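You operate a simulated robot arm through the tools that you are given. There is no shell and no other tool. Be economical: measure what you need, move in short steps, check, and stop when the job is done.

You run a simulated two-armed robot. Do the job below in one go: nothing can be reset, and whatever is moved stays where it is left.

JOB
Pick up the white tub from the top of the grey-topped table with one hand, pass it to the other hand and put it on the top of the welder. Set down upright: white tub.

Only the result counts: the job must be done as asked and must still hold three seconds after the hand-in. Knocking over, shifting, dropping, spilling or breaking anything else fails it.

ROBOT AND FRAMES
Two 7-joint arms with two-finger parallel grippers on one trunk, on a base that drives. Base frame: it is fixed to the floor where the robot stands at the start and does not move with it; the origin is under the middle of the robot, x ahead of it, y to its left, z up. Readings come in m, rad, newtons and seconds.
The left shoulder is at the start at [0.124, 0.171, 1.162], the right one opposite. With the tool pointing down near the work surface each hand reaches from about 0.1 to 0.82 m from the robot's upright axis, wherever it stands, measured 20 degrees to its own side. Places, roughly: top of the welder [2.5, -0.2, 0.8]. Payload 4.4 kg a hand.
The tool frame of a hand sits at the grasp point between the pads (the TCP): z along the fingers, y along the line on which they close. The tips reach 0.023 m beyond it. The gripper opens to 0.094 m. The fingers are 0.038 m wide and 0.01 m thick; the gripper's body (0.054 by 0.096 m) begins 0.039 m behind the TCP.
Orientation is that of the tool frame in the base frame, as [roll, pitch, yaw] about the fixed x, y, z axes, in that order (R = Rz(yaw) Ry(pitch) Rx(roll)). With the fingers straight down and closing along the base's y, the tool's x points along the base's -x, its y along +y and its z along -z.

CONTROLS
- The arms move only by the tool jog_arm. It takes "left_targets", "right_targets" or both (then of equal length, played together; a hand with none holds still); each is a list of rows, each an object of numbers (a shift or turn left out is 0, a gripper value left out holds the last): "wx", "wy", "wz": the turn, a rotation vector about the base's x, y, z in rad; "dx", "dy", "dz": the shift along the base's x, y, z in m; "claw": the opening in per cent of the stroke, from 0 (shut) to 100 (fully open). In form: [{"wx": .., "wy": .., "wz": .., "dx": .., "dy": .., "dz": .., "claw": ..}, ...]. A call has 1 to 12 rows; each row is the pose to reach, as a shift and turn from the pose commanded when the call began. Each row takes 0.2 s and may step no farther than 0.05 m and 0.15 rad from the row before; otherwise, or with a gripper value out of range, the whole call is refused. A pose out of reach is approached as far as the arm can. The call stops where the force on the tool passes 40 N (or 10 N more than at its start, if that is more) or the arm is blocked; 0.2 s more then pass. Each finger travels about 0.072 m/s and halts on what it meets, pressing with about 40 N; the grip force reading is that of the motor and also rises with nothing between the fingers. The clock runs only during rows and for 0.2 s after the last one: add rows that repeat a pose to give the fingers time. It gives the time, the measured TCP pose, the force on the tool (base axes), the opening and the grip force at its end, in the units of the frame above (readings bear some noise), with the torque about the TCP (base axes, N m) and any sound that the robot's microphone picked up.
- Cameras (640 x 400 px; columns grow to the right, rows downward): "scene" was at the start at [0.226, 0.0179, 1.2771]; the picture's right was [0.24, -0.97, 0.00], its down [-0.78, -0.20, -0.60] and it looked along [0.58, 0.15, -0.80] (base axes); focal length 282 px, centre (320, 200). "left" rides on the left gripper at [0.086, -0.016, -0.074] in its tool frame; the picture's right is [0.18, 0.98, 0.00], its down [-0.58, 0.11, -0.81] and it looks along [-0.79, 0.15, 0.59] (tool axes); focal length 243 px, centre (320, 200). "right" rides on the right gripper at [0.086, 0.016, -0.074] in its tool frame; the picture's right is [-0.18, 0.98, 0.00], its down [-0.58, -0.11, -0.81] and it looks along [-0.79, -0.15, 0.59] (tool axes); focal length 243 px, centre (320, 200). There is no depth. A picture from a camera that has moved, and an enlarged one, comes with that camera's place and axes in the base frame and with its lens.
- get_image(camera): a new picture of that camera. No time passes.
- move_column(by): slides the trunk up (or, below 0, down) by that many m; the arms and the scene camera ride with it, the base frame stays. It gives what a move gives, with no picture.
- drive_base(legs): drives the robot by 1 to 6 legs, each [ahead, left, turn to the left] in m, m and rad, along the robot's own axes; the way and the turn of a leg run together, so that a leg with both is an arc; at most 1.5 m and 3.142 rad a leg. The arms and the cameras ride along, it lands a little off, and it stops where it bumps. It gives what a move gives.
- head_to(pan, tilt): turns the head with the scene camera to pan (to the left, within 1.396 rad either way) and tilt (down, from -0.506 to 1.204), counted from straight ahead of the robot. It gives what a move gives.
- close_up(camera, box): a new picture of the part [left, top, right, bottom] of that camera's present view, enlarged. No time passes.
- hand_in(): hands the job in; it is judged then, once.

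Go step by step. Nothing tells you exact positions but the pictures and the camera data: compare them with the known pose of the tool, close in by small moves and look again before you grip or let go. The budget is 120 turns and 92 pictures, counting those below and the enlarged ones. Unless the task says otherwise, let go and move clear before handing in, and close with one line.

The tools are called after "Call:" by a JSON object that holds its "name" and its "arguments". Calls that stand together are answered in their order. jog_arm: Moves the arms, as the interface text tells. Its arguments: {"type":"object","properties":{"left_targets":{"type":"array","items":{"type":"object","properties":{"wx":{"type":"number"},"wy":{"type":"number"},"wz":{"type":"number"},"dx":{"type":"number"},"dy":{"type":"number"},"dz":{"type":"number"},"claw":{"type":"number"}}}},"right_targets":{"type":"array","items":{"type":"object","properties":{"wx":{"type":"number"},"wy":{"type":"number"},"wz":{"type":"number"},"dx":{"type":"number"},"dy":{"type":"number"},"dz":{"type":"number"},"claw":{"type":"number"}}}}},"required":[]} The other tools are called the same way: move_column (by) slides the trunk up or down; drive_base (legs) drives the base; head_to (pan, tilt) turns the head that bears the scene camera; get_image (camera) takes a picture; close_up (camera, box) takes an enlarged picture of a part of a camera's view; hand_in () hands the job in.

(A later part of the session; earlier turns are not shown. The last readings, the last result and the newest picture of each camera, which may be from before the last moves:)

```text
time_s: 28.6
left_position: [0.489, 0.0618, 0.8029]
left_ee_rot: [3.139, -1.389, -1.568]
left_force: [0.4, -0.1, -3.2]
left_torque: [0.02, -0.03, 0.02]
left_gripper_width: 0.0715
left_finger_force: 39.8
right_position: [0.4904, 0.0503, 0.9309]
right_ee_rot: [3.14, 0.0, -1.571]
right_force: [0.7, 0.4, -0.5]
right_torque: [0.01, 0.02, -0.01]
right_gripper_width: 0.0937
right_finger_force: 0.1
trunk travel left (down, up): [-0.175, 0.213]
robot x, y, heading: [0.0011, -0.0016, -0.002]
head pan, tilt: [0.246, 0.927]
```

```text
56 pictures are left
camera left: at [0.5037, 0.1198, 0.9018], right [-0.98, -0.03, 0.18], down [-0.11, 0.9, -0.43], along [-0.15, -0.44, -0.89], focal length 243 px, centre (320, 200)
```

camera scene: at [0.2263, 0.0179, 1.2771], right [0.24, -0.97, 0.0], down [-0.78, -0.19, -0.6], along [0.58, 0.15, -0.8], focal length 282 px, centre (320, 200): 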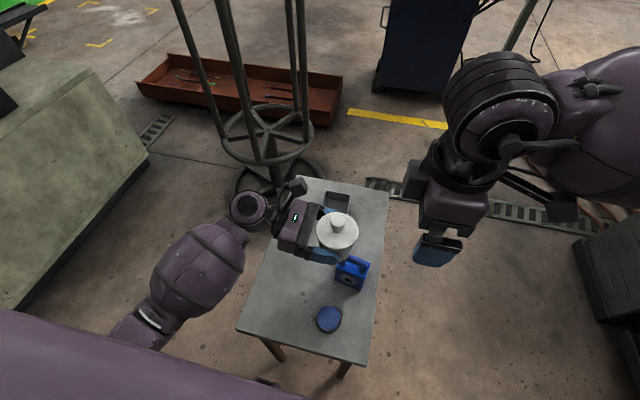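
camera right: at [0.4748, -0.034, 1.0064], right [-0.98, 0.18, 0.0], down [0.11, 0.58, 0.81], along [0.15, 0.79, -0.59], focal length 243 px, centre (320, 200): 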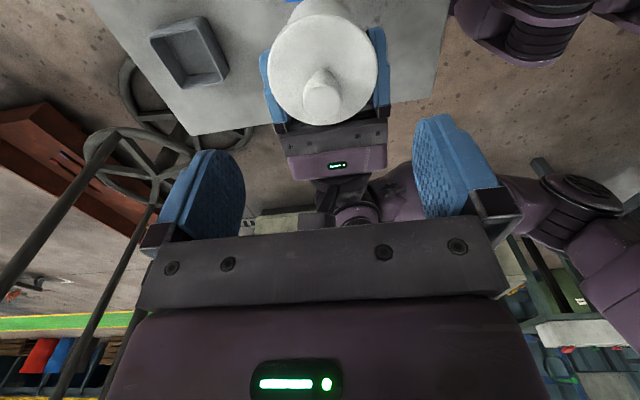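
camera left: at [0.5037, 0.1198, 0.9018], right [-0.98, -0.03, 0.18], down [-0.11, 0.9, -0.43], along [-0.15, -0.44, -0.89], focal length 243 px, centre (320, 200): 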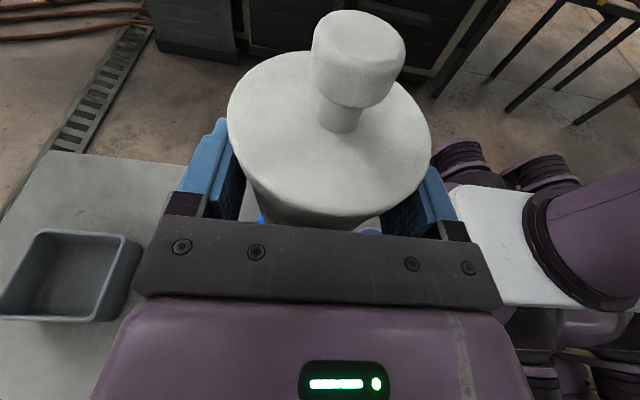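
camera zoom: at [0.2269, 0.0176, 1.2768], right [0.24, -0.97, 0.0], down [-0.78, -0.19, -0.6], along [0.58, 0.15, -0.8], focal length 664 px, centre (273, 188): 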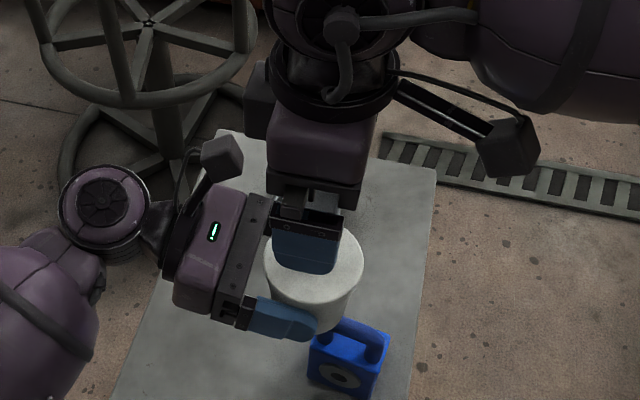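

Clear and centred. Descending partway and checking clearance with the left hand's camera.

Call:
{"name": "jog_arm", "arguments": {"right_targets": [{"dz": -0.02}, {"dz": -0.04}, {"dz": -0.055}]}}

Call:
{"name": "get_image", "arguments": {"camera": "right"}}

Call:
{"name": "close_up", "arguments": {"camera": "scene", "box": [260, 140, 420, 270]}}

Call:
{"name": "get_image", "arguments": {"camera": "left"}}

```text
time_s: 29.4
left_position: [0.4883, 0.0622, 0.8031]
left_ee_rot: [-3.138, -1.39, -1.574]
left_force: [0.3, 0.4, -3.0]
left_torque: [0.04, -0.02, 0.02]
left_gripper_width: 0.0717
left_finger_force: 39.5
right_position: [0.4897, 0.0505, 0.8771]
right_ee_rot: [-3.14, 0.001, -1.569]
right_force: [0.3, 0.0, -0.1]
right_torque: [-0.02, -0.03, -0.03]
right_gripper_width: 0.0941
right_finger_force: 0.1
trunk travel left (down, up): [-0.175, 0.213]
robot x, y, heading: [-0.001, -0.0031, -0.001]
head pan, tilt: [0.246, 0.927]
```

```text
55 pictures are left
camera right: at [0.4747, -0.0342, 0.9519], right [-0.98, 0.18, 0.0], down [0.11, 0.58, 0.81], along [0.15, 0.79, -0.59], focal length 243 px, centre (320, 200)
```

right: 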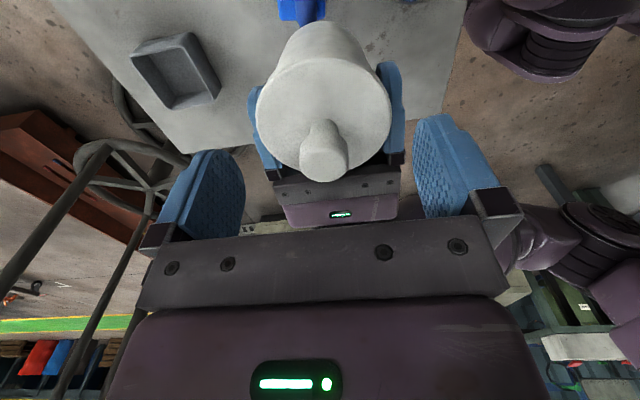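

```text
3.08 times, centred on (340, 205) of scene
camera zoom: at [0.2264, 0.0179, 1.277], right [0.24, -0.97, 0.0], down [-0.78, -0.19, -0.6], along [0.58, 0.15, -0.8], focal length 869 px, centre (258, 185)
```

zoom: 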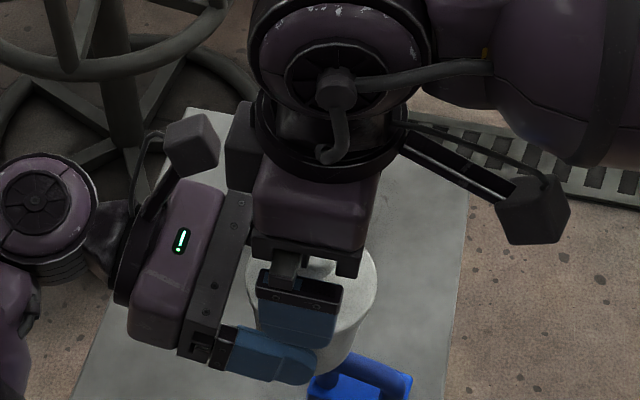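

```text
53 pictures are left
camera left: at [0.5035, 0.1202, 0.9023], right [-0.98, -0.03, 0.18], down [-0.11, 0.9, -0.43], along [-0.15, -0.44, -0.89], focal length 243 px, centre (320, 200)
```

left: 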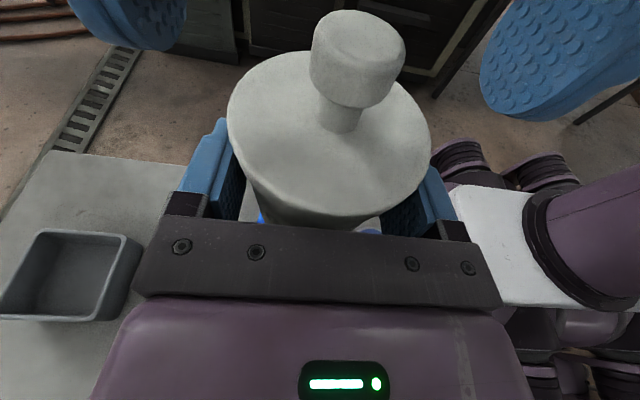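

Clearance is adequate. Descending the last 24 mm so the tips overlap the lid rim above the left fingers.

Call:
{"name": "jog_arm", "arguments": {"right_targets": [{"dz": -0.012}, {"dz": -0.022}, {"dz": -0.022}]}}

Call:
{"name": "get_image", "arguments": {"camera": "right"}}

Call:
{"name": "get_image", "arguments": {"camera": "left"}}

Call:
{"name": "close_up", "arguments": {"camera": "scene", "box": [260, 140, 420, 270]}}

```text
time_s: 30.2
left_position: [0.4891, 0.063, 0.8041]
left_ee_rot: [-3.139, -1.39, -1.576]
left_force: [0.2, -1.0, -3.4]
left_torque: [0.01, -0.01, 0.01]
left_gripper_width: 0.0716
left_finger_force: 39.7
right_position: [0.4891, 0.0515, 0.8564]
right_ee_rot: [3.141, 0.0, -1.569]
right_force: [1.4, -0.5, -0.8]
right_torque: [0.01, 0.01, 0.03]
right_gripper_width: 0.0939
right_finger_force: 0.0
trunk travel left (down, up): [-0.175, 0.213]
robot x, y, heading: [0.0021, -0.0003, 0.002]
head pan, tilt: [0.246, 0.927]
```

```text
52 pictures are left
camera right: at [0.4744, -0.0332, 0.9303], right [-0.98, 0.18, 0.0], down [0.11, 0.58, 0.81], along [0.15, 0.79, -0.59], focal length 243 px, centre (320, 200)
```

right: 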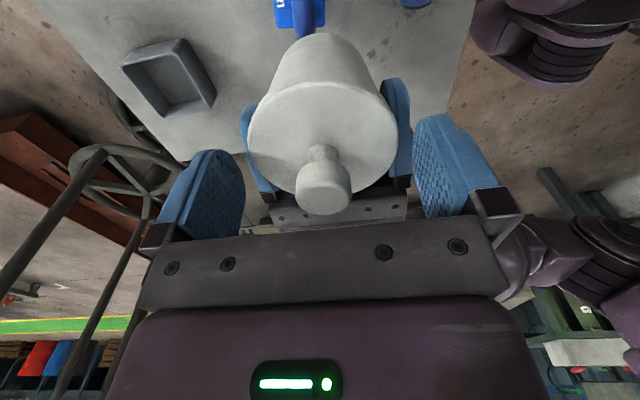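

```text
51 pictures are left
camera left: at [0.5034, 0.1202, 0.9025], right [-0.98, -0.03, 0.18], down [-0.11, 0.9, -0.43], along [-0.15, -0.44, -0.89], focal length 243 px, centre (320, 200)
```

left: 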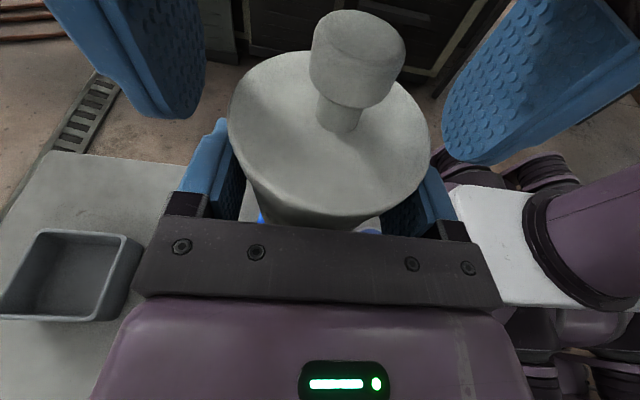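

```text
3.08 times, centred on (340, 205) of scene
camera zoom: at [0.2262, 0.0179, 1.2771], right [0.24, -0.97, 0.0], down [-0.78, -0.19, -0.6], along [0.58, 0.15, -0.8], focal length 869 px, centre (258, 185)
```

zoom: 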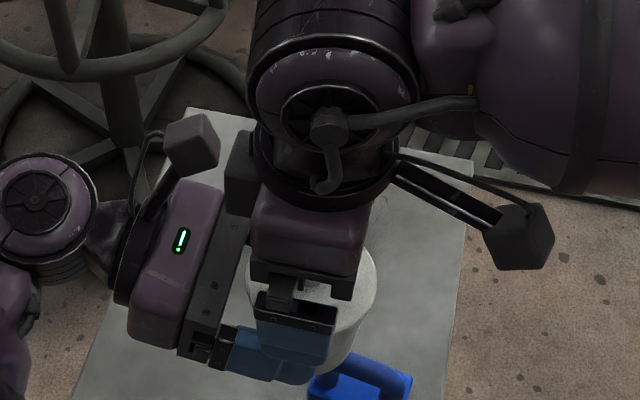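

Nearly the same relative height as my earlier successful lid grip; going 5 mm lower for a better hold, then closing.

Call:
{"name": "jog_arm", "arguments": {"right_targets": [{"dz": -0.005}, {"dz": -0.005, "claw": 0}, {"dz": -0.005, "claw": 0}, {"dz": -0.005, "claw": 0}, {"dz": -0.005, "claw": 0}]}}

Call:
{"name": "get_image", "arguments": {"camera": "right"}}

Call:
{"name": "get_image", "arguments": {"camera": "left"}}

```text
time_s: 31.4
left_position: [0.4879, 0.0625, 0.8037]
left_ee_rot: [-3.139, -1.389, -1.573]
left_force: [12.7, 0.1, -5.6]
left_torque: [0.1, 0.35, 0.14]
left_gripper_width: 0.0715
left_finger_force: 39.9
right_position: [0.4885, 0.051, 0.8509]
right_ee_rot: [3.14, 0.0, -1.569]
right_force: [-13.4, 0.0, 2.9]
right_torque: [-0.08, 0.26, 0.0]
right_gripper_width: 0.0744
right_finger_force: 40.2
trunk travel left (down, up): [-0.175, 0.213]
robot x, y, heading: [0.0001, 0.0, -0.001]
head pan, tilt: [0.246, 0.927]
```

```text
49 pictures are left
camera right: at [0.4737, -0.0333, 0.9253], right [-0.98, 0.18, 0.0], down [0.11, 0.58, 0.81], along [0.15, 0.79, -0.59], focal length 243 px, centre (320, 200)
```

right: 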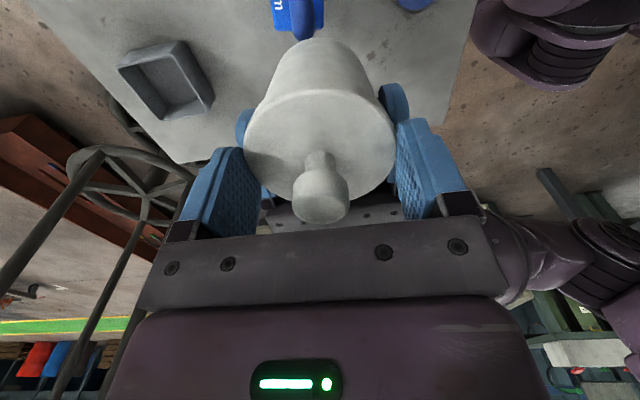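

```text
48 pictures are left
camera left: at [0.5037, 0.1204, 0.9024], right [-0.98, -0.03, 0.18], down [-0.11, 0.9, -0.43], along [-0.15, -0.44, -0.89], focal length 243 px, centre (320, 200)
```

left: 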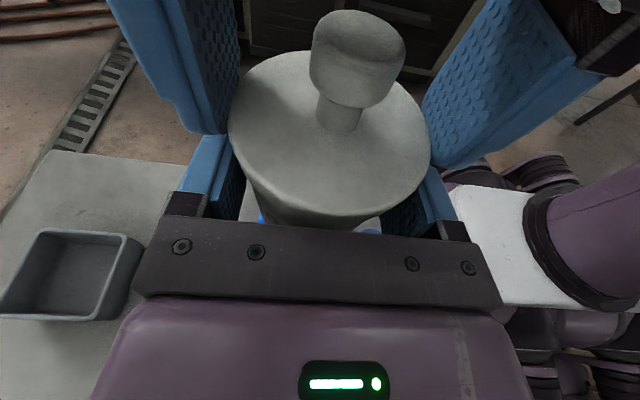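

Right hand holds the lid rim at 0.0744 m. Opening the left hand.

Call:
{"name": "jog_arm", "arguments": {"left_targets": [{"claw": 85}, {"claw": 90}, {"claw": 95}, {"claw": 100}]}}

Call:
{"name": "get_image", "arguments": {"camera": "left"}}

```text
time_s: 32.4
left_position: [0.4891, 0.0616, 0.8036]
left_ee_rot: [-3.137, -1.39, -1.573]
left_force: [0.5, 0.1, 0.4]
left_torque: [0.0, 0.0, 0.01]
left_gripper_width: 0.0941
left_finger_force: 0.0
right_position: [0.4909, 0.0501, 0.8498]
right_ee_rot: [-3.141, 0.0, -1.57]
right_force: [0.7, 0.0, 0.0]
right_torque: [-0.04, -0.02, 0.04]
right_gripper_width: 0.0745
right_finger_force: 40.0
trunk travel left (down, up): [-0.175, 0.213]
robot x, y, heading: [-0.0023, 0.0016, -0.004]
head pan, tilt: [0.246, 0.927]
```

```text
47 pictures are left
camera left: at [0.5034, 0.1202, 0.9024], right [-0.98, -0.03, 0.18], down [-0.11, 0.9, -0.43], along [-0.15, -0.44, -0.89], focal length 243 px, centre (320, 200)
```

left: 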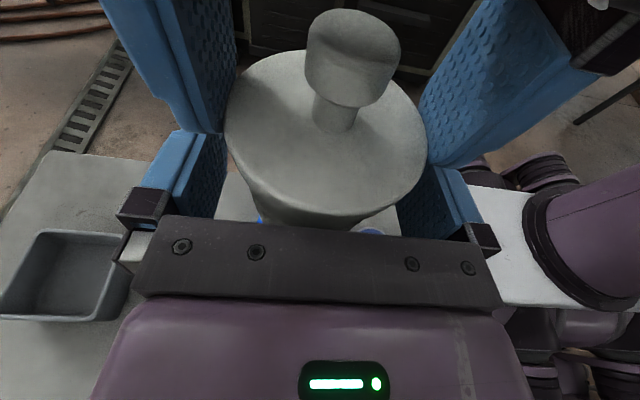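

Left fingers are clear of the body. Retreating the left hand slowly along +y and watching forces.

Call:
{"name": "jog_arm", "arguments": {"left_targets": [{"dy": 0.005}, {"dy": 0.015}, {"dy": 0.025}]}}

Call:
{"name": "get_image", "arguments": {"camera": "right"}}

```text
time_s: 33.2
left_position: [0.4878, 0.0888, 0.803]
left_ee_rot: [-3.137, -1.391, -1.574]
left_force: [0.0, 0.2, 0.3]
left_torque: [0.0, 0.02, 0.01]
left_gripper_width: 0.0938
left_finger_force: 0.1
right_position: [0.4914, 0.0505, 0.8503]
right_ee_rot: [3.14, 0.002, -1.57]
right_force: [0.5, 0.1, -0.8]
right_torque: [0.0, 0.02, 0.01]
right_gripper_width: 0.0745
right_finger_force: 40.2
trunk travel left (down, up): [-0.175, 0.213]
robot x, y, heading: [0.0003, 0.0028, 0.0]
head pan, tilt: [0.246, 0.927]
```

```text
46 pictures are left
camera right: at [0.4743, -0.0334, 0.9254], right [-0.98, 0.18, 0.0], down [0.11, 0.58, 0.81], along [0.15, 0.79, -0.59], focal length 243 px, centre (320, 200)
```

right: 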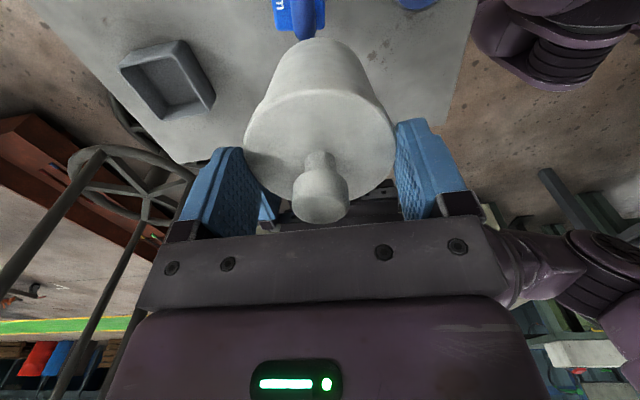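

The right hand now holds the tub alone. Withdrawing the left hand and folding it back.

Call:
{"name": "jog_arm", "arguments": {"left_targets": [{"dy": 0.04}, {"dy": 0.08}, {"dy": 0.12}, {"dy": 0.16}, {"dy": 0.2, "dz": 0.02}, {"dy": 0.22, "dz": 0.06}, {"dy": 0.22, "dz": 0.1}]}}

Call:
{"name": "jog_arm", "arguments": {"left_targets": [{"wx": 0.14}, {"wx": 0.28}, {"wx": 0.42}, {"wx": 0.56}, {"wx": 0.7}, {"wx": 0.84}, {"wx": 0.98}, {"wx": 1.12}, {"wx": 1.26}, {"wx": 1.39}]}}

Call:
{"name": "jog_arm", "arguments": {"left_targets": [{"wz": -0.15}, {"wz": -0.3}, {"wz": -0.45}, {"wz": -0.6}, {"wz": -0.75}, {"wz": -0.9}, {"wz": -1.05}, {"wz": -1.2}, {"wz": -1.35}, {"wz": -1.5}, {"wz": -1.57}]}}

Call:
{"name": "jog_arm", "arguments": {"left_targets": [{"dx": -0.04}, {"dx": -0.08}, {"dx": -0.12, "dz": 0.04}, {"dx": -0.16, "dz": 0.08}], "right_targets": [{"dz": 0.03}, {"dz": 0.06}, {"dz": 0.08, "dx": -0.02, "dy": -0.04}, {"dz": 0.08, "dx": -0.04, "dy": -0.08}]}}

Call:
{"name": "get_image", "arguments": {"camera": "scene"}}

Call:
{"name": "get_image", "arguments": {"camera": "right"}}

```text
time_s: 34.8
left_position: [0.4873, 0.3083, 0.9032]
left_ee_rot: [-3.139, -1.392, -1.573]
left_force: [-0.9, -0.4, -1.0]
left_torque: [-0.02, 0.0, -0.01]
left_gripper_width: 0.0941
left_finger_force: 0.0
right_position: [0.4906, 0.0501, 0.8505]
right_ee_rot: [3.141, 0.0, -1.572]
right_force: [-0.7, -0.1, 0.4]
right_torque: [0.0, 0.01, 0.02]
right_gripper_width: 0.0743
right_finger_force: 39.7
trunk travel left (down, up): [-0.175, 0.213]
robot x, y, heading: [-0.0009, 0.001, 0.002]
head pan, tilt: [0.246, 0.927]
```

```text
time_s: 37.0
left_position: [0.4902, 0.3094, 0.9034]
left_ee_rot: [3.141, 0.004, -1.572]
left_force: [0.5, -0.4, 0.4]
left_torque: [-0.02, -0.01, -0.03]
left_gripper_width: 0.0939
left_finger_force: 0.1
right_position: [0.4904, 0.0511, 0.8499]
right_ee_rot: [-3.141, 0.002, -1.571]
right_force: [-0.7, -0.5, -0.1]
right_torque: [0.0, -0.03, 0.02]
right_gripper_width: 0.0746
right_finger_force: 40.2
trunk travel left (down, up): [-0.175, 0.213]
robot x, y, heading: [-0.0016, -0.0026, 0.002]
head pan, tilt: [0.246, 0.927]
```

```text
time_s: 39.4
left_position: [0.4885, 0.3087, 0.9025]
left_ee_rot: [3.142, 0.001, 3.14]
left_force: [-0.4, -0.4, 0.2]
left_torque: [0.0, -0.02, 0.04]
left_gripper_width: 0.0939
left_finger_force: 0.1
right_position: [0.4892, 0.0503, 0.8505]
right_ee_rot: [-3.141, 0.0, -1.57]
right_force: [-0.1, -0.7, 0.0]
right_torque: [-0.02, 0.0, -0.01]
right_gripper_width: 0.0746
right_finger_force: 40.2
trunk travel left (down, up): [-0.175, 0.213]
robot x, y, heading: [-0.0022, -0.0009, 0.002]
head pan, tilt: [0.246, 0.927]
```

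```text
refused: row 3 steps farther than a row can; nothing moved
```

```text
45 pictures are left
camera scene: at [0.2262, 0.0178, 1.2771], right [0.24, -0.97, 0.0], down [-0.78, -0.19, -0.6], along [0.58, 0.15, -0.8], focal length 282 px, centre (320, 200)
```

scene: 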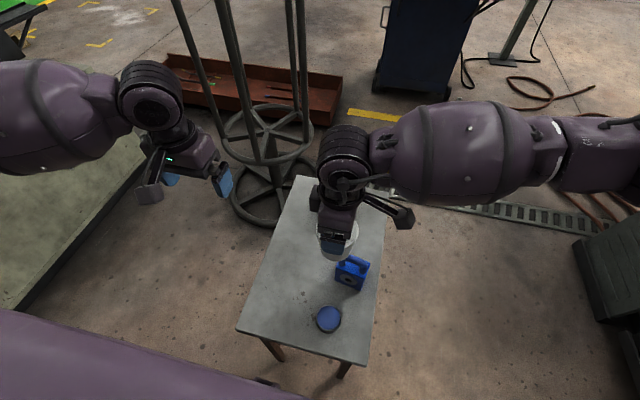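

```text
44 pictures are left
camera right: at [0.4743, -0.0335, 0.9254], right [-0.98, 0.18, 0.0], down [0.11, 0.58, 0.81], along [0.15, 0.79, -0.59], focal length 243 px, centre (320, 200)
```

right: 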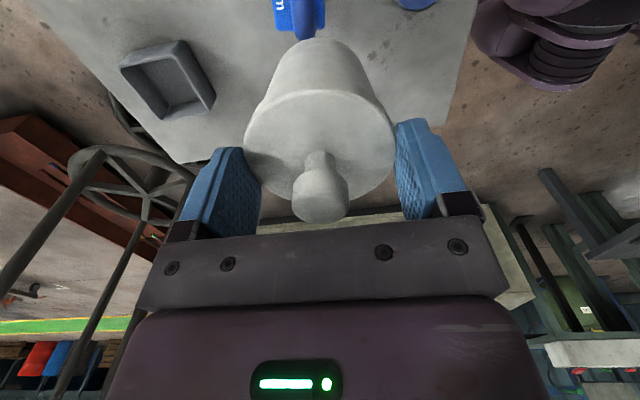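

Tub stays put in the right hand. I'll raise and tuck both hands, then look around to plan the drive past the table.

Call:
{"name": "jog_arm", "arguments": {"left_targets": [{"dx": -0.03}, {"dx": -0.06}, {"dx": -0.09, "dz": 0.02}, {"dx": -0.12, "dz": 0.04}, {"dx": -0.15, "dz": 0.06}], "right_targets": [{"dz": 0.04}, {"dz": 0.08}, {"dz": 0.1, "dx": -0.02, "dy": -0.03}, {"dz": 0.1, "dx": -0.05, "dy": -0.06}, {"dz": 0.1, "dx": -0.08, "dy": -0.09}]}}

Call:
{"name": "head_to", "arguments": {"pan": -0.6, "tilt": 0.6}}

Call:
{"name": "get_image", "arguments": {"camera": "scene"}}

Call:
{"name": "head_to", "arguments": {"pan": -1.3, "tilt": 0.75}}

Call:
{"name": "get_image", "arguments": {"camera": "scene"}}

```text
time_s: 40.6
left_position: [0.4006, 0.3095, 0.9225]
left_ee_rot: [3.14, -0.001, -3.141]
left_force: [1.0, -0.1, -0.4]
left_torque: [0.0, 0.02, 0.01]
left_gripper_width: 0.0941
left_finger_force: 0.0
left hand out of reach, approached as far as the arm can: row 4, 5
right_position: [0.4095, -0.0401, 0.9518]
right_ee_rot: [-3.141, 0.0, -1.572]
right_force: [0.5, 0.6, -2.7]
right_torque: [0.02, -0.01, 0.0]
right_gripper_width: 0.0745
right_finger_force: 40.9
trunk travel left (down, up): [-0.175, 0.213]
robot x, y, heading: [0.0003, 0.0011, 0.0]
head pan, tilt: [0.246, 0.927]
```

```text
time_s: 41.8
left_position: [0.3996, 0.3106, 0.9219]
left_ee_rot: [3.141, -0.001, -3.141]
left_force: [0.2, 0.5, 0.0]
left_torque: [0.01, 0.01, 0.02]
left_gripper_width: 0.094
left_finger_force: 0.2
right_position: [0.4096, -0.038, 0.9518]
right_ee_rot: [-3.14, -0.001, -1.571]
right_force: [0.5, -0.3, -3.4]
right_torque: [0.0, -0.01, -0.02]
right_gripper_width: 0.0742
right_finger_force: 40.6
trunk travel left (down, up): [-0.175, 0.213]
robot x, y, heading: [0.0004, -0.0002, 0.004]
head pan, tilt: [-0.6, 0.6]
```

```text
43 pictures are left
camera scene: at [0.2274, -0.0501, 1.3038], right [-0.56, -0.83, 0.0], down [-0.47, 0.32, -0.82], along [0.68, -0.47, -0.57], focal length 282 px, centre (320, 200)
```

scene: 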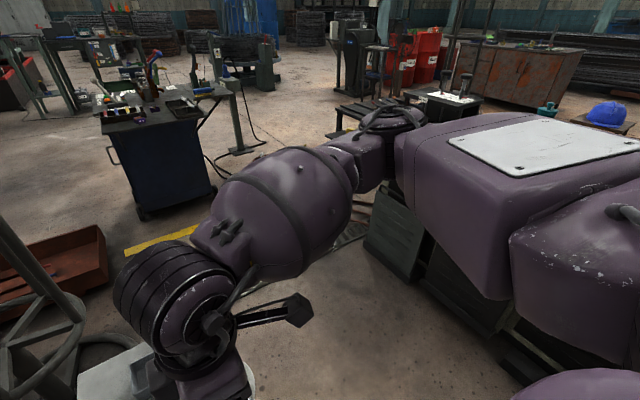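

```text
time_s: 42.9
left_position: [0.3998, 0.3099, 0.9202]
left_ee_rot: [-3.141, -0.002, -3.141]
left_force: [-0.7, 0.2, 0.4]
left_torque: [0.01, 0.02, -0.01]
left_gripper_width: 0.0941
left_finger_force: 0.1
right_position: [0.4092, -0.0375, 0.9507]
right_ee_rot: [-3.141, 0.0, -1.569]
right_force: [0.1, 0.6, -3.4]
right_torque: [0.0, -0.01, 0.01]
right_gripper_width: 0.0746
right_finger_force: 40.3
trunk travel left (down, up): [-0.175, 0.213]
robot x, y, heading: [0.0005, 0.0008, 0.003]
head pan, tilt: [-1.3, 0.75]
```

```text
42 pictures are left
camera scene: at [0.1766, -0.0801, 1.291], right [-0.96, -0.27, 0.0], down [-0.18, 0.66, -0.73], along [0.2, -0.7, -0.68], focal length 282 px, centre (320, 200)
```

scene: 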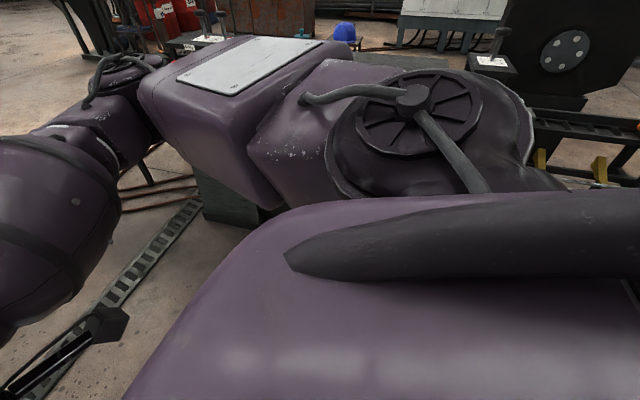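

I need a better fix on the dark bench to the right before driving.

Call:
{"name": "head_to", "arguments": {"pan": -0.75, "tilt": 0.95}}

Call:
{"name": "get_image", "arguments": {"camera": "scene"}}

Call:
{"name": "head_to", "arguments": {"pan": -0.3, "tilt": 0.5}}

Call:
{"name": "get_image", "arguments": {"camera": "scene"}}

Call:
{"name": "get_image", "arguments": {"camera": "right"}}

```text
time_s: 43.8
left_position: [0.3991, 0.3109, 0.9217]
left_ee_rot: [-3.14, 0.0, 3.141]
left_force: [-0.6, -0.2, 0.0]
left_torque: [0.02, 0.01, 0.01]
left_gripper_width: 0.0939
left_finger_force: 0.1
right_position: [0.4094, -0.036, 0.9507]
right_ee_rot: [-3.141, 0.0, -1.57]
right_force: [-1.4, 0.2, -2.8]
right_torque: [-0.03, -0.01, 0.02]
right_gripper_width: 0.0743
right_finger_force: 39.9
trunk travel left (down, up): [-0.175, 0.213]
robot x, y, heading: [0.0011, 0.0001, 0.003]
head pan, tilt: [-0.75, 0.949]
```

```text
41 pictures are left
camera scene: at [0.2076, -0.0499, 1.2754], right [-0.68, -0.73, 0.0], down [-0.59, 0.55, -0.58], along [0.43, -0.4, -0.81], focal length 282 px, centre (320, 200)
```

scene: 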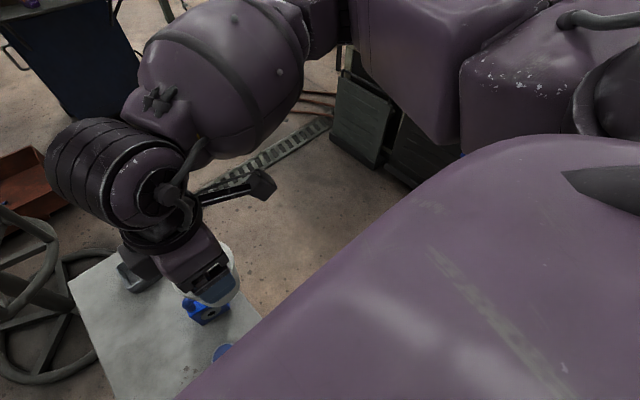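

```text
time_s: 44.7
left_position: [0.3993, 0.3101, 0.9233]
left_ee_rot: [3.141, 0.001, -3.141]
left_force: [-0.7, 0.8, 0.0]
left_torque: [0.03, -0.05, 0.02]
left_gripper_width: 0.094
left_finger_force: 0.0
right_position: [0.4086, -0.0376, 0.9509]
right_ee_rot: [-3.141, 0.0, -1.57]
right_force: [0.6, -0.1, -2.9]
right_torque: [0.02, 0.01, 0.0]
right_gripper_width: 0.0742
right_finger_force: 40.8
trunk travel left (down, up): [-0.175, 0.213]
robot x, y, heading: [-0.0014, 0.0023, 0.003]
head pan, tilt: [-0.3, 0.499]
```

```text
40 pictures are left
camera scene: at [0.2413, -0.0272, 1.3128], right [-0.3, -0.95, 0.0], down [-0.46, 0.14, -0.88], along [0.84, -0.26, -0.48], focal length 282 px, centre (320, 200)
```

scene: 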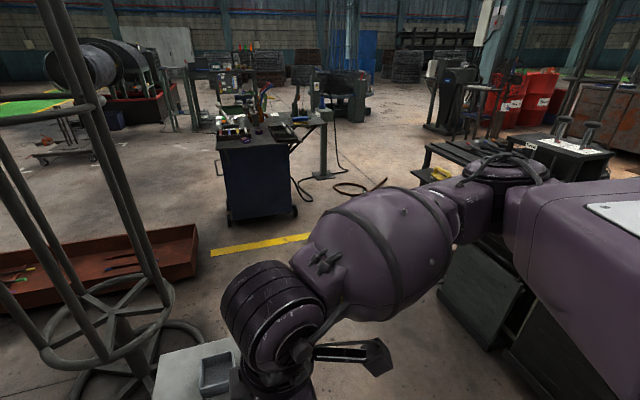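

```text
39 pictures are left
camera right: at [0.3936, -0.1221, 1.0262], right [-0.98, 0.18, 0.0], down [0.11, 0.58, 0.81], along [0.15, 0.79, -0.59], focal length 243 px, centre (320, 200)
```

right: 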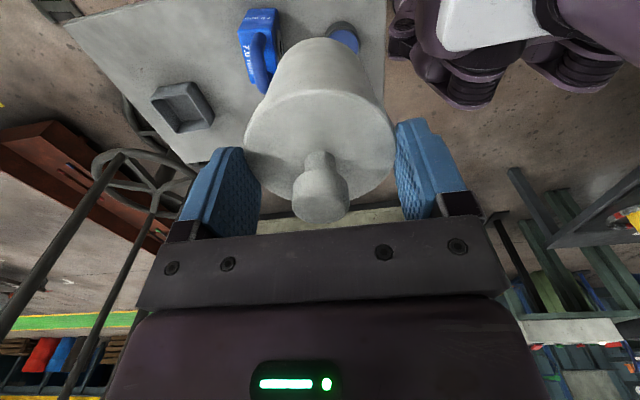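

The corridor between table (right edge y≈−0.06) and bench (front y≈−1.08) is about 1 m wide; the welder front is near x≈2.35, y −0.47…0.1. I'll raise the trunk for clearance and sidestep right.

Call:
{"name": "move_column", "arguments": {"by": 0.15}}

Call:
{"name": "drive_base", "arguments": {"legs": [[0, -0.25, 0], [0, -0.26, 0]]}}

Call:
{"name": "get_image", "arguments": {"camera": "scene"}}

Call:
{"name": "get_image", "arguments": {"camera": "right"}}

```text
time_s: 46.5
left_position: [0.399, 0.3095, 1.0717]
left_ee_rot: [3.14, 0.0, 3.14]
left_force: [-0.3, -0.1, -0.3]
left_torque: [0.01, 0.0, 0.0]
left_gripper_width: 0.0941
left_finger_force: 0.0
right_position: [0.4114, -0.0394, 1.1003]
right_ee_rot: [3.139, 0.002, -1.57]
right_force: [0.9, -0.3, -3.3]
right_torque: [-0.01, -0.01, -0.02]
right_gripper_width: 0.0742
right_finger_force: 39.5
trunk travel left (down, up): [-0.325, 0.063]
robot x, y, heading: [0.0022, 0.0001, 0.0]
head pan, tilt: [-0.3, 0.499]
```

```text
time_s: 51.8
left_position: [0.3977, -0.1979, 1.0719]
left_ee_rot: [3.141, -0.001, -3.137]
left_force: [0.0, 0.6, 0.1]
left_torque: [-0.02, -0.02, 0.03]
left_gripper_width: 0.094
left_finger_force: 0.0
right_position: [0.4116, -0.5448, 1.0995]
right_ee_rot: [3.141, -0.001, -1.564]
right_force: [-0.7, 0.4, -3.5]
right_torque: [-0.03, -0.02, 0.01]
right_gripper_width: 0.0745
right_finger_force: 39.8
trunk travel left (down, up): [-0.325, 0.063]
robot x, y, heading: [0.002, -0.5087, 0.008]
head pan, tilt: [-0.3, 0.499]
```

```text
38 pictures are left
camera scene: at [0.1493, -0.5354, 1.4732], right [-0.29, -0.96, 0.0], down [-0.46, 0.14, -0.88], along [0.84, -0.25, -0.48], focal length 282 px, centre (320, 200)
```

scene: 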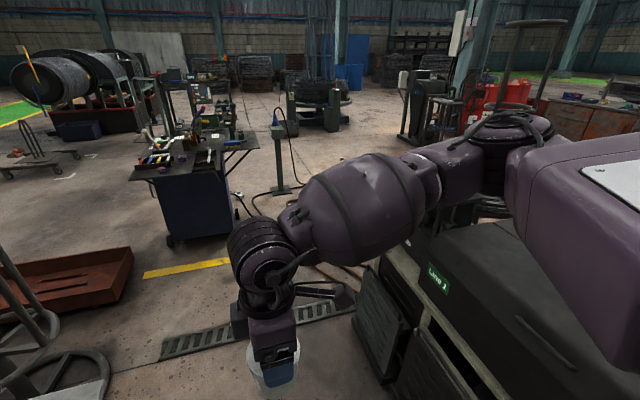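

```text
37 pictures are left
camera right: at [0.3972, -0.6302, 1.1756], right [-0.98, 0.18, 0.0], down [0.11, 0.58, 0.81], along [0.14, 0.79, -0.59], focal length 243 px, centre (320, 200)
```

right: 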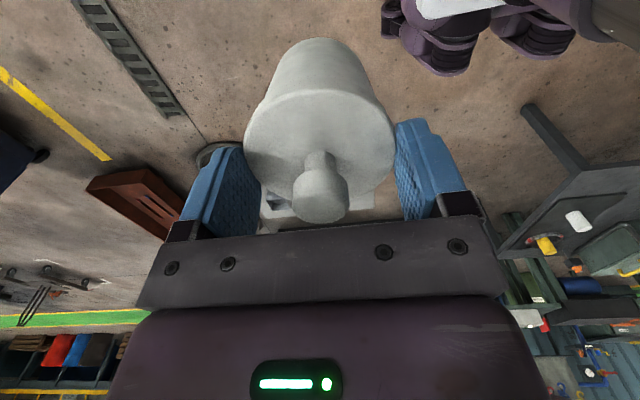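

Corridor is clear and the arm passes above the bench. Driving ahead in stages.

Call:
{"name": "drive_base", "arguments": {"legs": [[0.6, 0, 0], [0.7, 0, 0]]}}

Call:
{"name": "head_to", "arguments": {"pan": 0.25, "tilt": 0.7}}

Call:
{"name": "get_image", "arguments": {"camera": "scene"}}

```text
time_s: 58.6
left_position: [1.6888, -0.1804, 1.0721]
left_ee_rot: [3.14, -0.001, -3.123]
left_force: [0.3, 0.6, 0.1]
left_torque: [-0.01, -0.02, 0.02]
left_gripper_width: 0.0941
left_finger_force: 0.0
right_position: [1.7071, -0.5284, 1.1001]
right_ee_rot: [3.142, 0.001, -1.552]
right_force: [0.1, 0.8, -3.3]
right_torque: [0.03, 0.04, 0.03]
right_gripper_width: 0.0741
right_finger_force: 40.2
trunk travel left (down, up): [-0.325, 0.063]
robot x, y, heading: [1.2958, -0.4964, 0.02]
head pan, tilt: [-0.3, 0.499]
```

```text
time_s: 59.5
left_position: [1.6897, -0.1799, 1.0717]
left_ee_rot: [3.141, 0.001, -3.124]
left_force: [0.6, 0.3, 0.1]
left_torque: [-0.02, 0.01, 0.0]
left_gripper_width: 0.0941
left_finger_force: 0.0
right_position: [1.7071, -0.5274, 1.1007]
right_ee_rot: [-3.141, 0.001, -1.554]
right_force: [-0.3, -0.2, -2.6]
right_torque: [-0.02, 0.0, 0.01]
right_gripper_width: 0.074
right_finger_force: 40.0
trunk travel left (down, up): [-0.325, 0.063]
robot x, y, heading: [1.295, -0.492, 0.021]
head pan, tilt: [0.25, 0.7]
```

```text
36 pictures are left
camera scene: at [1.439, -0.4729, 1.4555], right [0.26, -0.96, 0.0], down [-0.62, -0.17, -0.77], along [0.74, 0.2, -0.64], focal length 282 px, centre (320, 200)
```

scene: 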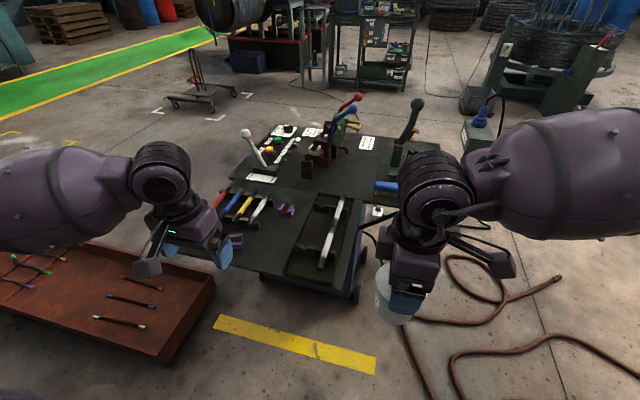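

The welder top is now visible, cluttered with tools. Enlarging it to find a free spot.

Call:
{"name": "close_up", "arguments": {"camera": "scene", "box": [200, 90, 440, 290]}}

```text
2.00 times, centred on (320, 190) of scene
camera zoom: at [1.439, -0.4729, 1.4555], right [0.26, -0.96, 0.0], down [-0.62, -0.17, -0.77], along [0.74, 0.2, -0.64], focal length 565 px, centre (320, 220)
```

zoom: 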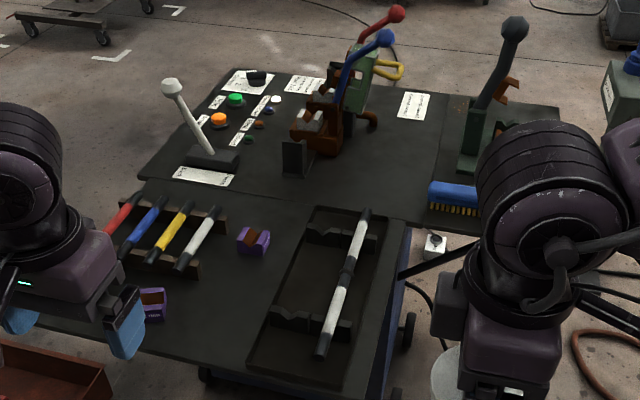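

The near tool plate and rear lever panel are at unclear heights and depths, so I'll sidestep left to get a second view for triangulation.

Call:
{"name": "drive_base", "arguments": {"legs": [[0, 0.25, -0.02]]}}

Call:
{"name": "head_to", "arguments": {"pan": 0.0, "tilt": 0.65}}

Call:
{"name": "get_image", "arguments": {"camera": "scene"}}

Call:
{"name": "close_up", "arguments": {"camera": "scene", "box": [200, 60, 440, 260]}}

```text
time_s: 62.3
left_position: [1.6918, 0.0581, 1.0719]
left_ee_rot: [-3.141, 0.001, -3.141]
left_force: [0.1, 0.9, -0.3]
left_torque: [-0.01, 0.05, 0.0]
left_gripper_width: 0.0941
left_finger_force: 0.2
right_position: [1.7056, -0.2896, 1.1]
right_ee_rot: [-3.141, 0.0, -1.571]
right_force: [0.7, 0.0, -2.7]
right_torque: [0.03, 0.01, 0.0]
right_gripper_width: 0.0744
right_finger_force: 39.5
trunk travel left (down, up): [-0.325, 0.063]
robot x, y, heading: [1.2914, -0.2526, -0.001]
head pan, tilt: [0.25, 0.7]
```

```text
time_s: 63.1
left_position: [1.6929, 0.0589, 1.0728]
left_ee_rot: [-3.141, 0.0, -3.141]
left_force: [-0.4, -0.8, 0.5]
left_torque: [-0.02, -0.02, -0.02]
left_gripper_width: 0.094
left_finger_force: 0.1
right_position: [1.7051, -0.2911, 1.1003]
right_ee_rot: [-3.141, -0.001, -1.571]
right_force: [0.3, 0.0, -2.9]
right_torque: [0.0, 0.04, -0.01]
right_gripper_width: 0.0744
right_finger_force: 40.3
trunk travel left (down, up): [-0.325, 0.063]
robot x, y, heading: [1.2926, -0.2501, -0.0]
head pan, tilt: [0.0, 0.649]
```

```text
34 pictures are left
camera scene: at [1.4418, -0.2511, 1.4598], right [0.0, -1.0, 0.0], down [-0.6, 0.0, -0.8], along [0.8, 0.0, -0.6], focal length 282 px, centre (320, 200)
```

scene: 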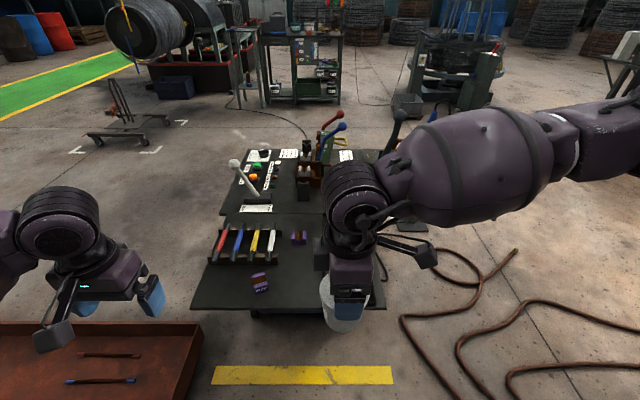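

```text
2.00 times, centred on (320, 160) of scene
camera zoom: at [1.4418, -0.2511, 1.4598], right [0.0, -1.0, 0.0], down [-0.6, 0.0, -0.8], along [0.8, 0.0, -0.6], focal length 565 px, centre (320, 280)
```

zoom: 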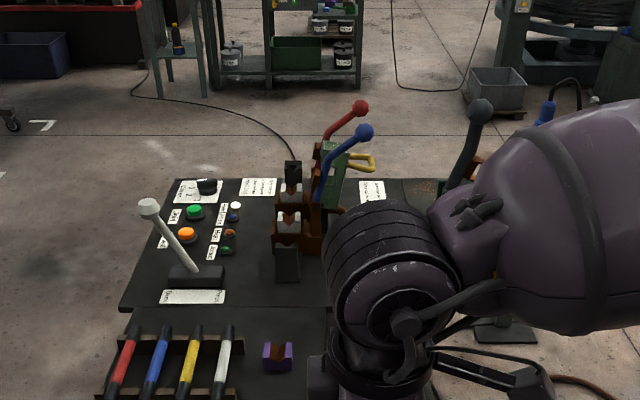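

The rear panel (x 2.22–2.74, z≈0.805) is the welder top; it has a free patch around (2.295, −0.36), in front of leaning levers whose knobs are near (2.42, −0.33, 1.06). I'll check my own front clearance before approaching.

Call:
{"name": "head_to", "arguments": {"pan": 0.0, "tilt": 1.2}}

Call:
{"name": "get_image", "arguments": {"camera": "scene"}}

```text
time_s: 64.0
left_position: [1.6924, 0.0564, 1.072]
left_ee_rot: [3.14, -0.001, -3.141]
left_force: [0.4, -0.2, 0.3]
left_torque: [0.01, -0.04, -0.03]
left_gripper_width: 0.0939
left_finger_force: 0.1
right_position: [1.7045, -0.2907, 1.1004]
right_ee_rot: [3.141, 0.0, -1.571]
right_force: [0.2, 0.3, -3.6]
right_torque: [-0.01, 0.0, 0.01]
right_gripper_width: 0.0741
right_finger_force: 39.7
trunk travel left (down, up): [-0.325, 0.063]
robot x, y, heading: [1.2954, -0.2488, 0.001]
head pan, tilt: [0.0, 1.201]
```

```text
32 pictures are left
camera scene: at [1.411, -0.2511, 1.4196], right [0.0, -1.0, 0.0], down [-0.93, 0.0, -0.36], along [0.36, 0.0, -0.93], focal length 282 px, centre (320, 200)
```

scene: 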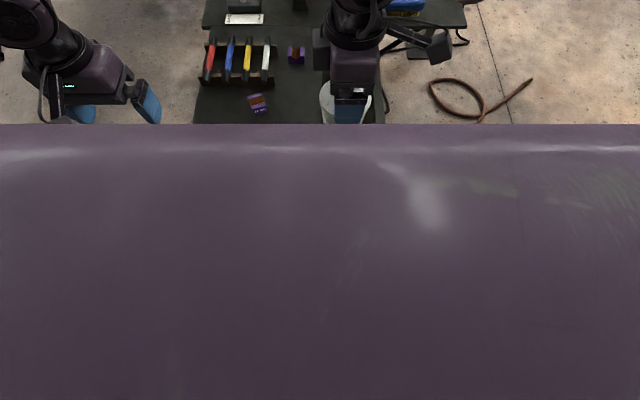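

My chest reaches about 0.2 m ahead of the axis; stopping at x≈1.53 keeps clear of the front plate (1.84) and still reaches the spot.

Call:
{"name": "drive_base", "arguments": {"legs": [[0.235, 0.1, 0]]}}

Call:
{"name": "head_to", "arguments": {"pan": -0.2, "tilt": 0.75}}

Call:
{"name": "get_image", "arguments": {"camera": "scene"}}

```text
time_s: 65.9
left_position: [1.9275, 0.1552, 1.0718]
left_ee_rot: [-3.14, -0.002, 3.139]
left_force: [0.1, 0.7, -0.1]
left_torque: [-0.02, 0.02, -0.01]
left_gripper_width: 0.0941
left_finger_force: 0.0
right_position: [1.9392, -0.1935, 1.0994]
right_ee_rot: [3.141, -0.001, -1.574]
right_force: [-0.3, 0.6, -3.0]
right_torque: [-0.04, 0.01, -0.01]
right_gripper_width: 0.0741
right_finger_force: 39.9
trunk travel left (down, up): [-0.325, 0.063]
robot x, y, heading: [1.5245, -0.1523, -0.003]
head pan, tilt: [0.0, 1.201]
```

```text
time_s: 66.8
left_position: [1.9267, 0.1547, 1.0732]
left_ee_rot: [3.141, -0.001, 3.137]
left_force: [0.2, 0.1, 0.2]
left_torque: [0.04, 0.05, -0.01]
left_gripper_width: 0.0943
left_finger_force: 0.2
right_position: [1.9373, -0.1929, 1.1013]
right_ee_rot: [3.139, 0.001, -1.574]
right_force: [0.2, -0.5, -3.6]
right_torque: [0.04, 0.02, 0.02]
right_gripper_width: 0.0741
right_finger_force: 40.6
trunk travel left (down, up): [-0.325, 0.063]
robot x, y, heading: [1.5296, -0.1544, -0.002]
head pan, tilt: [-0.201, 0.75]
```

```text
31 pictures are left
camera scene: at [1.6693, -0.1695, 1.4512], right [-0.2, -0.98, 0.0], down [-0.67, 0.14, -0.73], along [0.72, -0.15, -0.68], focal length 282 px, centre (320, 200)
```

scene: 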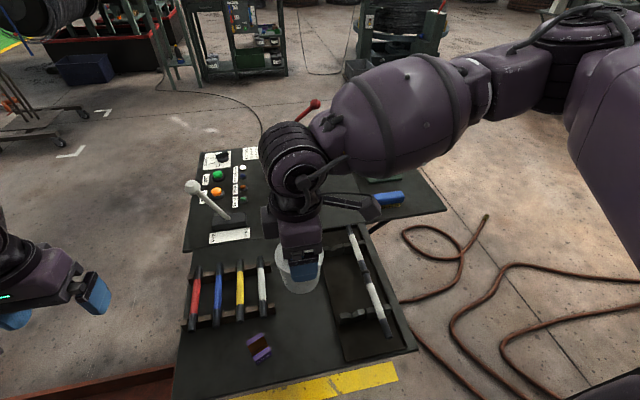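

Moving the right hand to the right and forward at travel height.

Call:
{"name": "jog_arm", "arguments": {"right_targets": [{"dy": -0.04}, {"dy": -0.08, "dx": 0.02}, {"dy": -0.12, "dx": 0.04}, {"dy": -0.15, "dx": 0.07}, {"dy": -0.167, "dx": 0.11}, {"dy": -0.167, "dx": 0.15}, {"dy": -0.167, "dx": 0.19}, {"dy": -0.167, "dx": 0.23}]}}

Call:
{"name": "get_image", "arguments": {"camera": "scene"}}

Call:
{"name": "get_image", "arguments": {"camera": "right"}}

```text
time_s: 68.6
left_position: [1.9262, 0.1561, 1.073]
left_ee_rot: [3.14, -0.001, 3.138]
left_force: [-0.1, -0.2, 0.1]
left_torque: [0.0, -0.02, 0.01]
left_gripper_width: 0.0939
left_finger_force: 0.1
right_position: [1.9568, -0.3176, 1.0304]
right_ee_rot: [-3.12, 0.0, -1.58]
right_force: [0.3, -0.3, -2.4]
right_torque: [0.0, -0.03, -0.01]
right_gripper_width: 0.0741
right_finger_force: 40.5
right hand out of reach, approached as far as the arm can: row 1, 2, 3, 4, 5, 6, 7, 8
trunk travel left (down, up): [-0.325, 0.063]
robot x, y, heading: [1.5269, -0.1508, 0.002]
head pan, tilt: [-0.201, 0.75]
```

```text
30 pictures are left
camera scene: at [1.6692, -0.1685, 1.4512], right [-0.2, -0.98, 0.0], down [-0.67, 0.14, -0.73], along [0.72, -0.15, -0.68], focal length 282 px, centre (320, 200)
```

scene: 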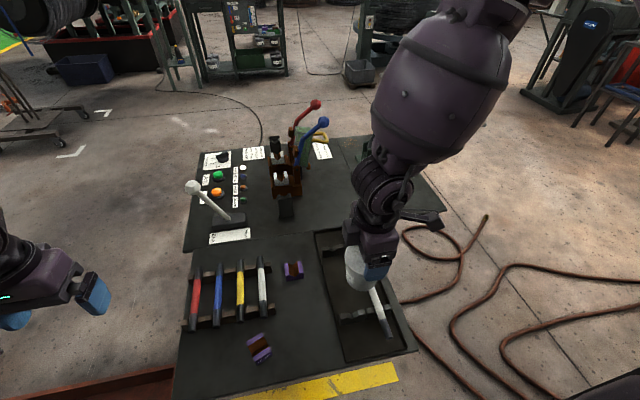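

```text
29 pictures are left
camera right: at [1.9387, -0.4017, 1.1051], right [-0.98, 0.19, -0.02], down [0.1, 0.58, 0.81], along [0.17, 0.79, -0.59], focal length 243 px, centre (320, 200)
```

right: 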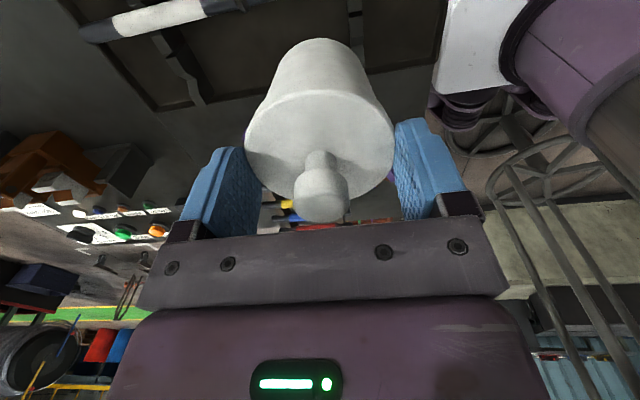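

The wrist hit a limit in this yaw and the hand sagged while staying over the plate. I'll raise it and turn the hand back toward its natural yaw.

Call:
{"name": "jog_arm", "arguments": {"right_targets": [{"wz": -0.14}, {"wz": -0.28}, {"wz": -0.42}]}}

```text
time_s: 69.4
left_position: [1.9269, 0.1543, 1.0715]
left_ee_rot: [-3.141, 0.001, 3.138]
left_force: [-0.4, 0.1, 1.8]
left_torque: [-0.01, 0.0, -0.02]
left_gripper_width: 0.0939
left_finger_force: 0.1
right_position: [1.9498, -0.3243, 1.0277]
right_ee_rot: [3.141, 0.001, -1.997]
right_force: [0.0, -0.1, -3.7]
right_torque: [-0.01, -0.03, 0.04]
right_gripper_width: 0.0737
right_finger_force: 39.8
trunk travel left (down, up): [-0.325, 0.063]
robot x, y, heading: [1.5236, -0.1488, -0.005]
head pan, tilt: [-0.201, 0.75]
```

Good, it turns freely. Continuing the turn and rising.

Call:
{"name": "jog_arm", "arguments": {"right_targets": [{"wz": -0.14, "dz": 0.01}, {"wz": -0.28, "dz": 0.02}, {"wz": -0.42, "dz": 0.03}, {"wz": -0.56, "dz": 0.04}, {"wz": -0.7, "dz": 0.05}, {"wz": -0.84, "dz": 0.06}, {"wz": -0.98, "dz": 0.065}, {"wz": -1.14, "dz": 0.07}]}}

```text
refused: row 8 steps farther than a row can; nothing moved
```

Call:
{"name": "jog_arm", "arguments": {"right_targets": [{"wz": -0.14, "dz": 0.01}, {"wz": -0.28, "dz": 0.02}, {"wz": -0.42, "dz": 0.03}, {"wz": -0.56, "dz": 0.04}, {"wz": -0.7, "dz": 0.05}, {"wz": -0.84, "dz": 0.06}, {"wz": -0.98, "dz": 0.065}, {"wz": -1.12, "dz": 0.07}]}}

Call:
{"name": "get_image", "arguments": {"camera": "scene"}}

```text
time_s: 71.2
left_position: [1.9271, 0.1553, 1.0718]
left_ee_rot: [-3.141, 0.0, 3.139]
left_force: [-0.3, 0.4, -0.1]
left_torque: [0.0, -0.01, -0.02]
left_gripper_width: 0.0942
left_finger_force: 0.1
right_position: [1.9446, -0.3283, 1.0994]
right_ee_rot: [3.141, -0.001, -3.117]
right_force: [-0.3, -0.5, -2.9]
right_torque: [-0.01, -0.02, 0.01]
right_gripper_width: 0.074
right_finger_force: 40.1
trunk travel left (down, up): [-0.325, 0.063]
robot x, y, heading: [1.5242, -0.1562, -0.005]
head pan, tilt: [-0.201, 0.75]
```

```text
28 pictures are left
camera scene: at [1.6691, -0.17, 1.4513], right [-0.2, -0.98, 0.0], down [-0.67, 0.14, -0.73], along [0.72, -0.15, -0.68], focal length 282 px, centre (320, 200)
```

scene: 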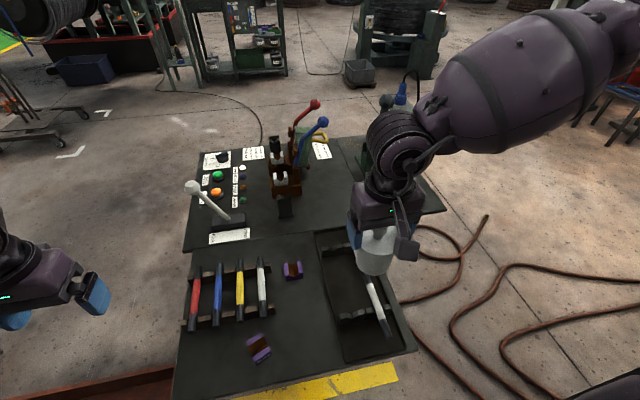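

The tub is upright. Advancing forward in the natural yaw.

Call:
{"name": "jog_arm", "arguments": {"right_targets": [{"dx": 0.04}, {"dx": 0.08}, {"dx": 0.12, "dy": -0.01}, {"dx": 0.16, "dy": -0.02}, {"dx": 0.2, "dy": -0.03}]}}

Call:
{"name": "get_image", "arguments": {"camera": "scene"}}

```text
time_s: 72.4
left_position: [1.9275, 0.1549, 1.0712]
left_ee_rot: [-3.141, -0.002, 3.138]
left_force: [-0.7, 0.8, 0.2]
left_torque: [0.05, 0.02, 0.02]
left_gripper_width: 0.0938
left_finger_force: 0.0
right_position: [2.1485, -0.3563, 1.0973]
right_ee_rot: [-3.14, 0.0, -3.113]
right_force: [0.5, -1.0, -3.0]
right_torque: [0.01, 0.0, -0.04]
right_gripper_width: 0.0742
right_finger_force: 39.7
trunk travel left (down, up): [-0.325, 0.063]
robot x, y, heading: [1.5288, -0.1485, -0.003]
head pan, tilt: [-0.201, 0.75]
```

```text
27 pictures are left
camera scene: at [1.6704, -0.1697, 1.4511], right [-0.2, -0.98, 0.0], down [-0.67, 0.14, -0.73], along [0.72, -0.15, -0.68], focal length 282 px, centre (320, 200)
```

scene: 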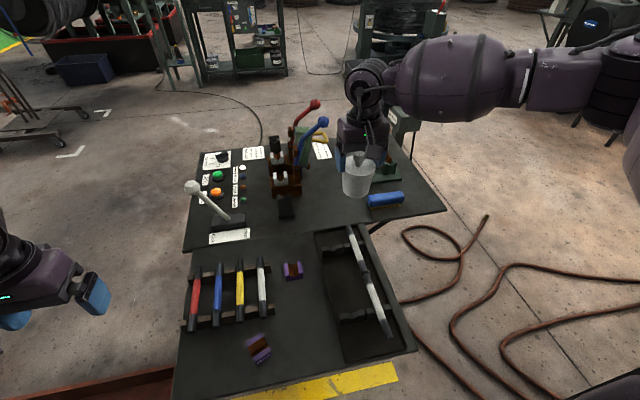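

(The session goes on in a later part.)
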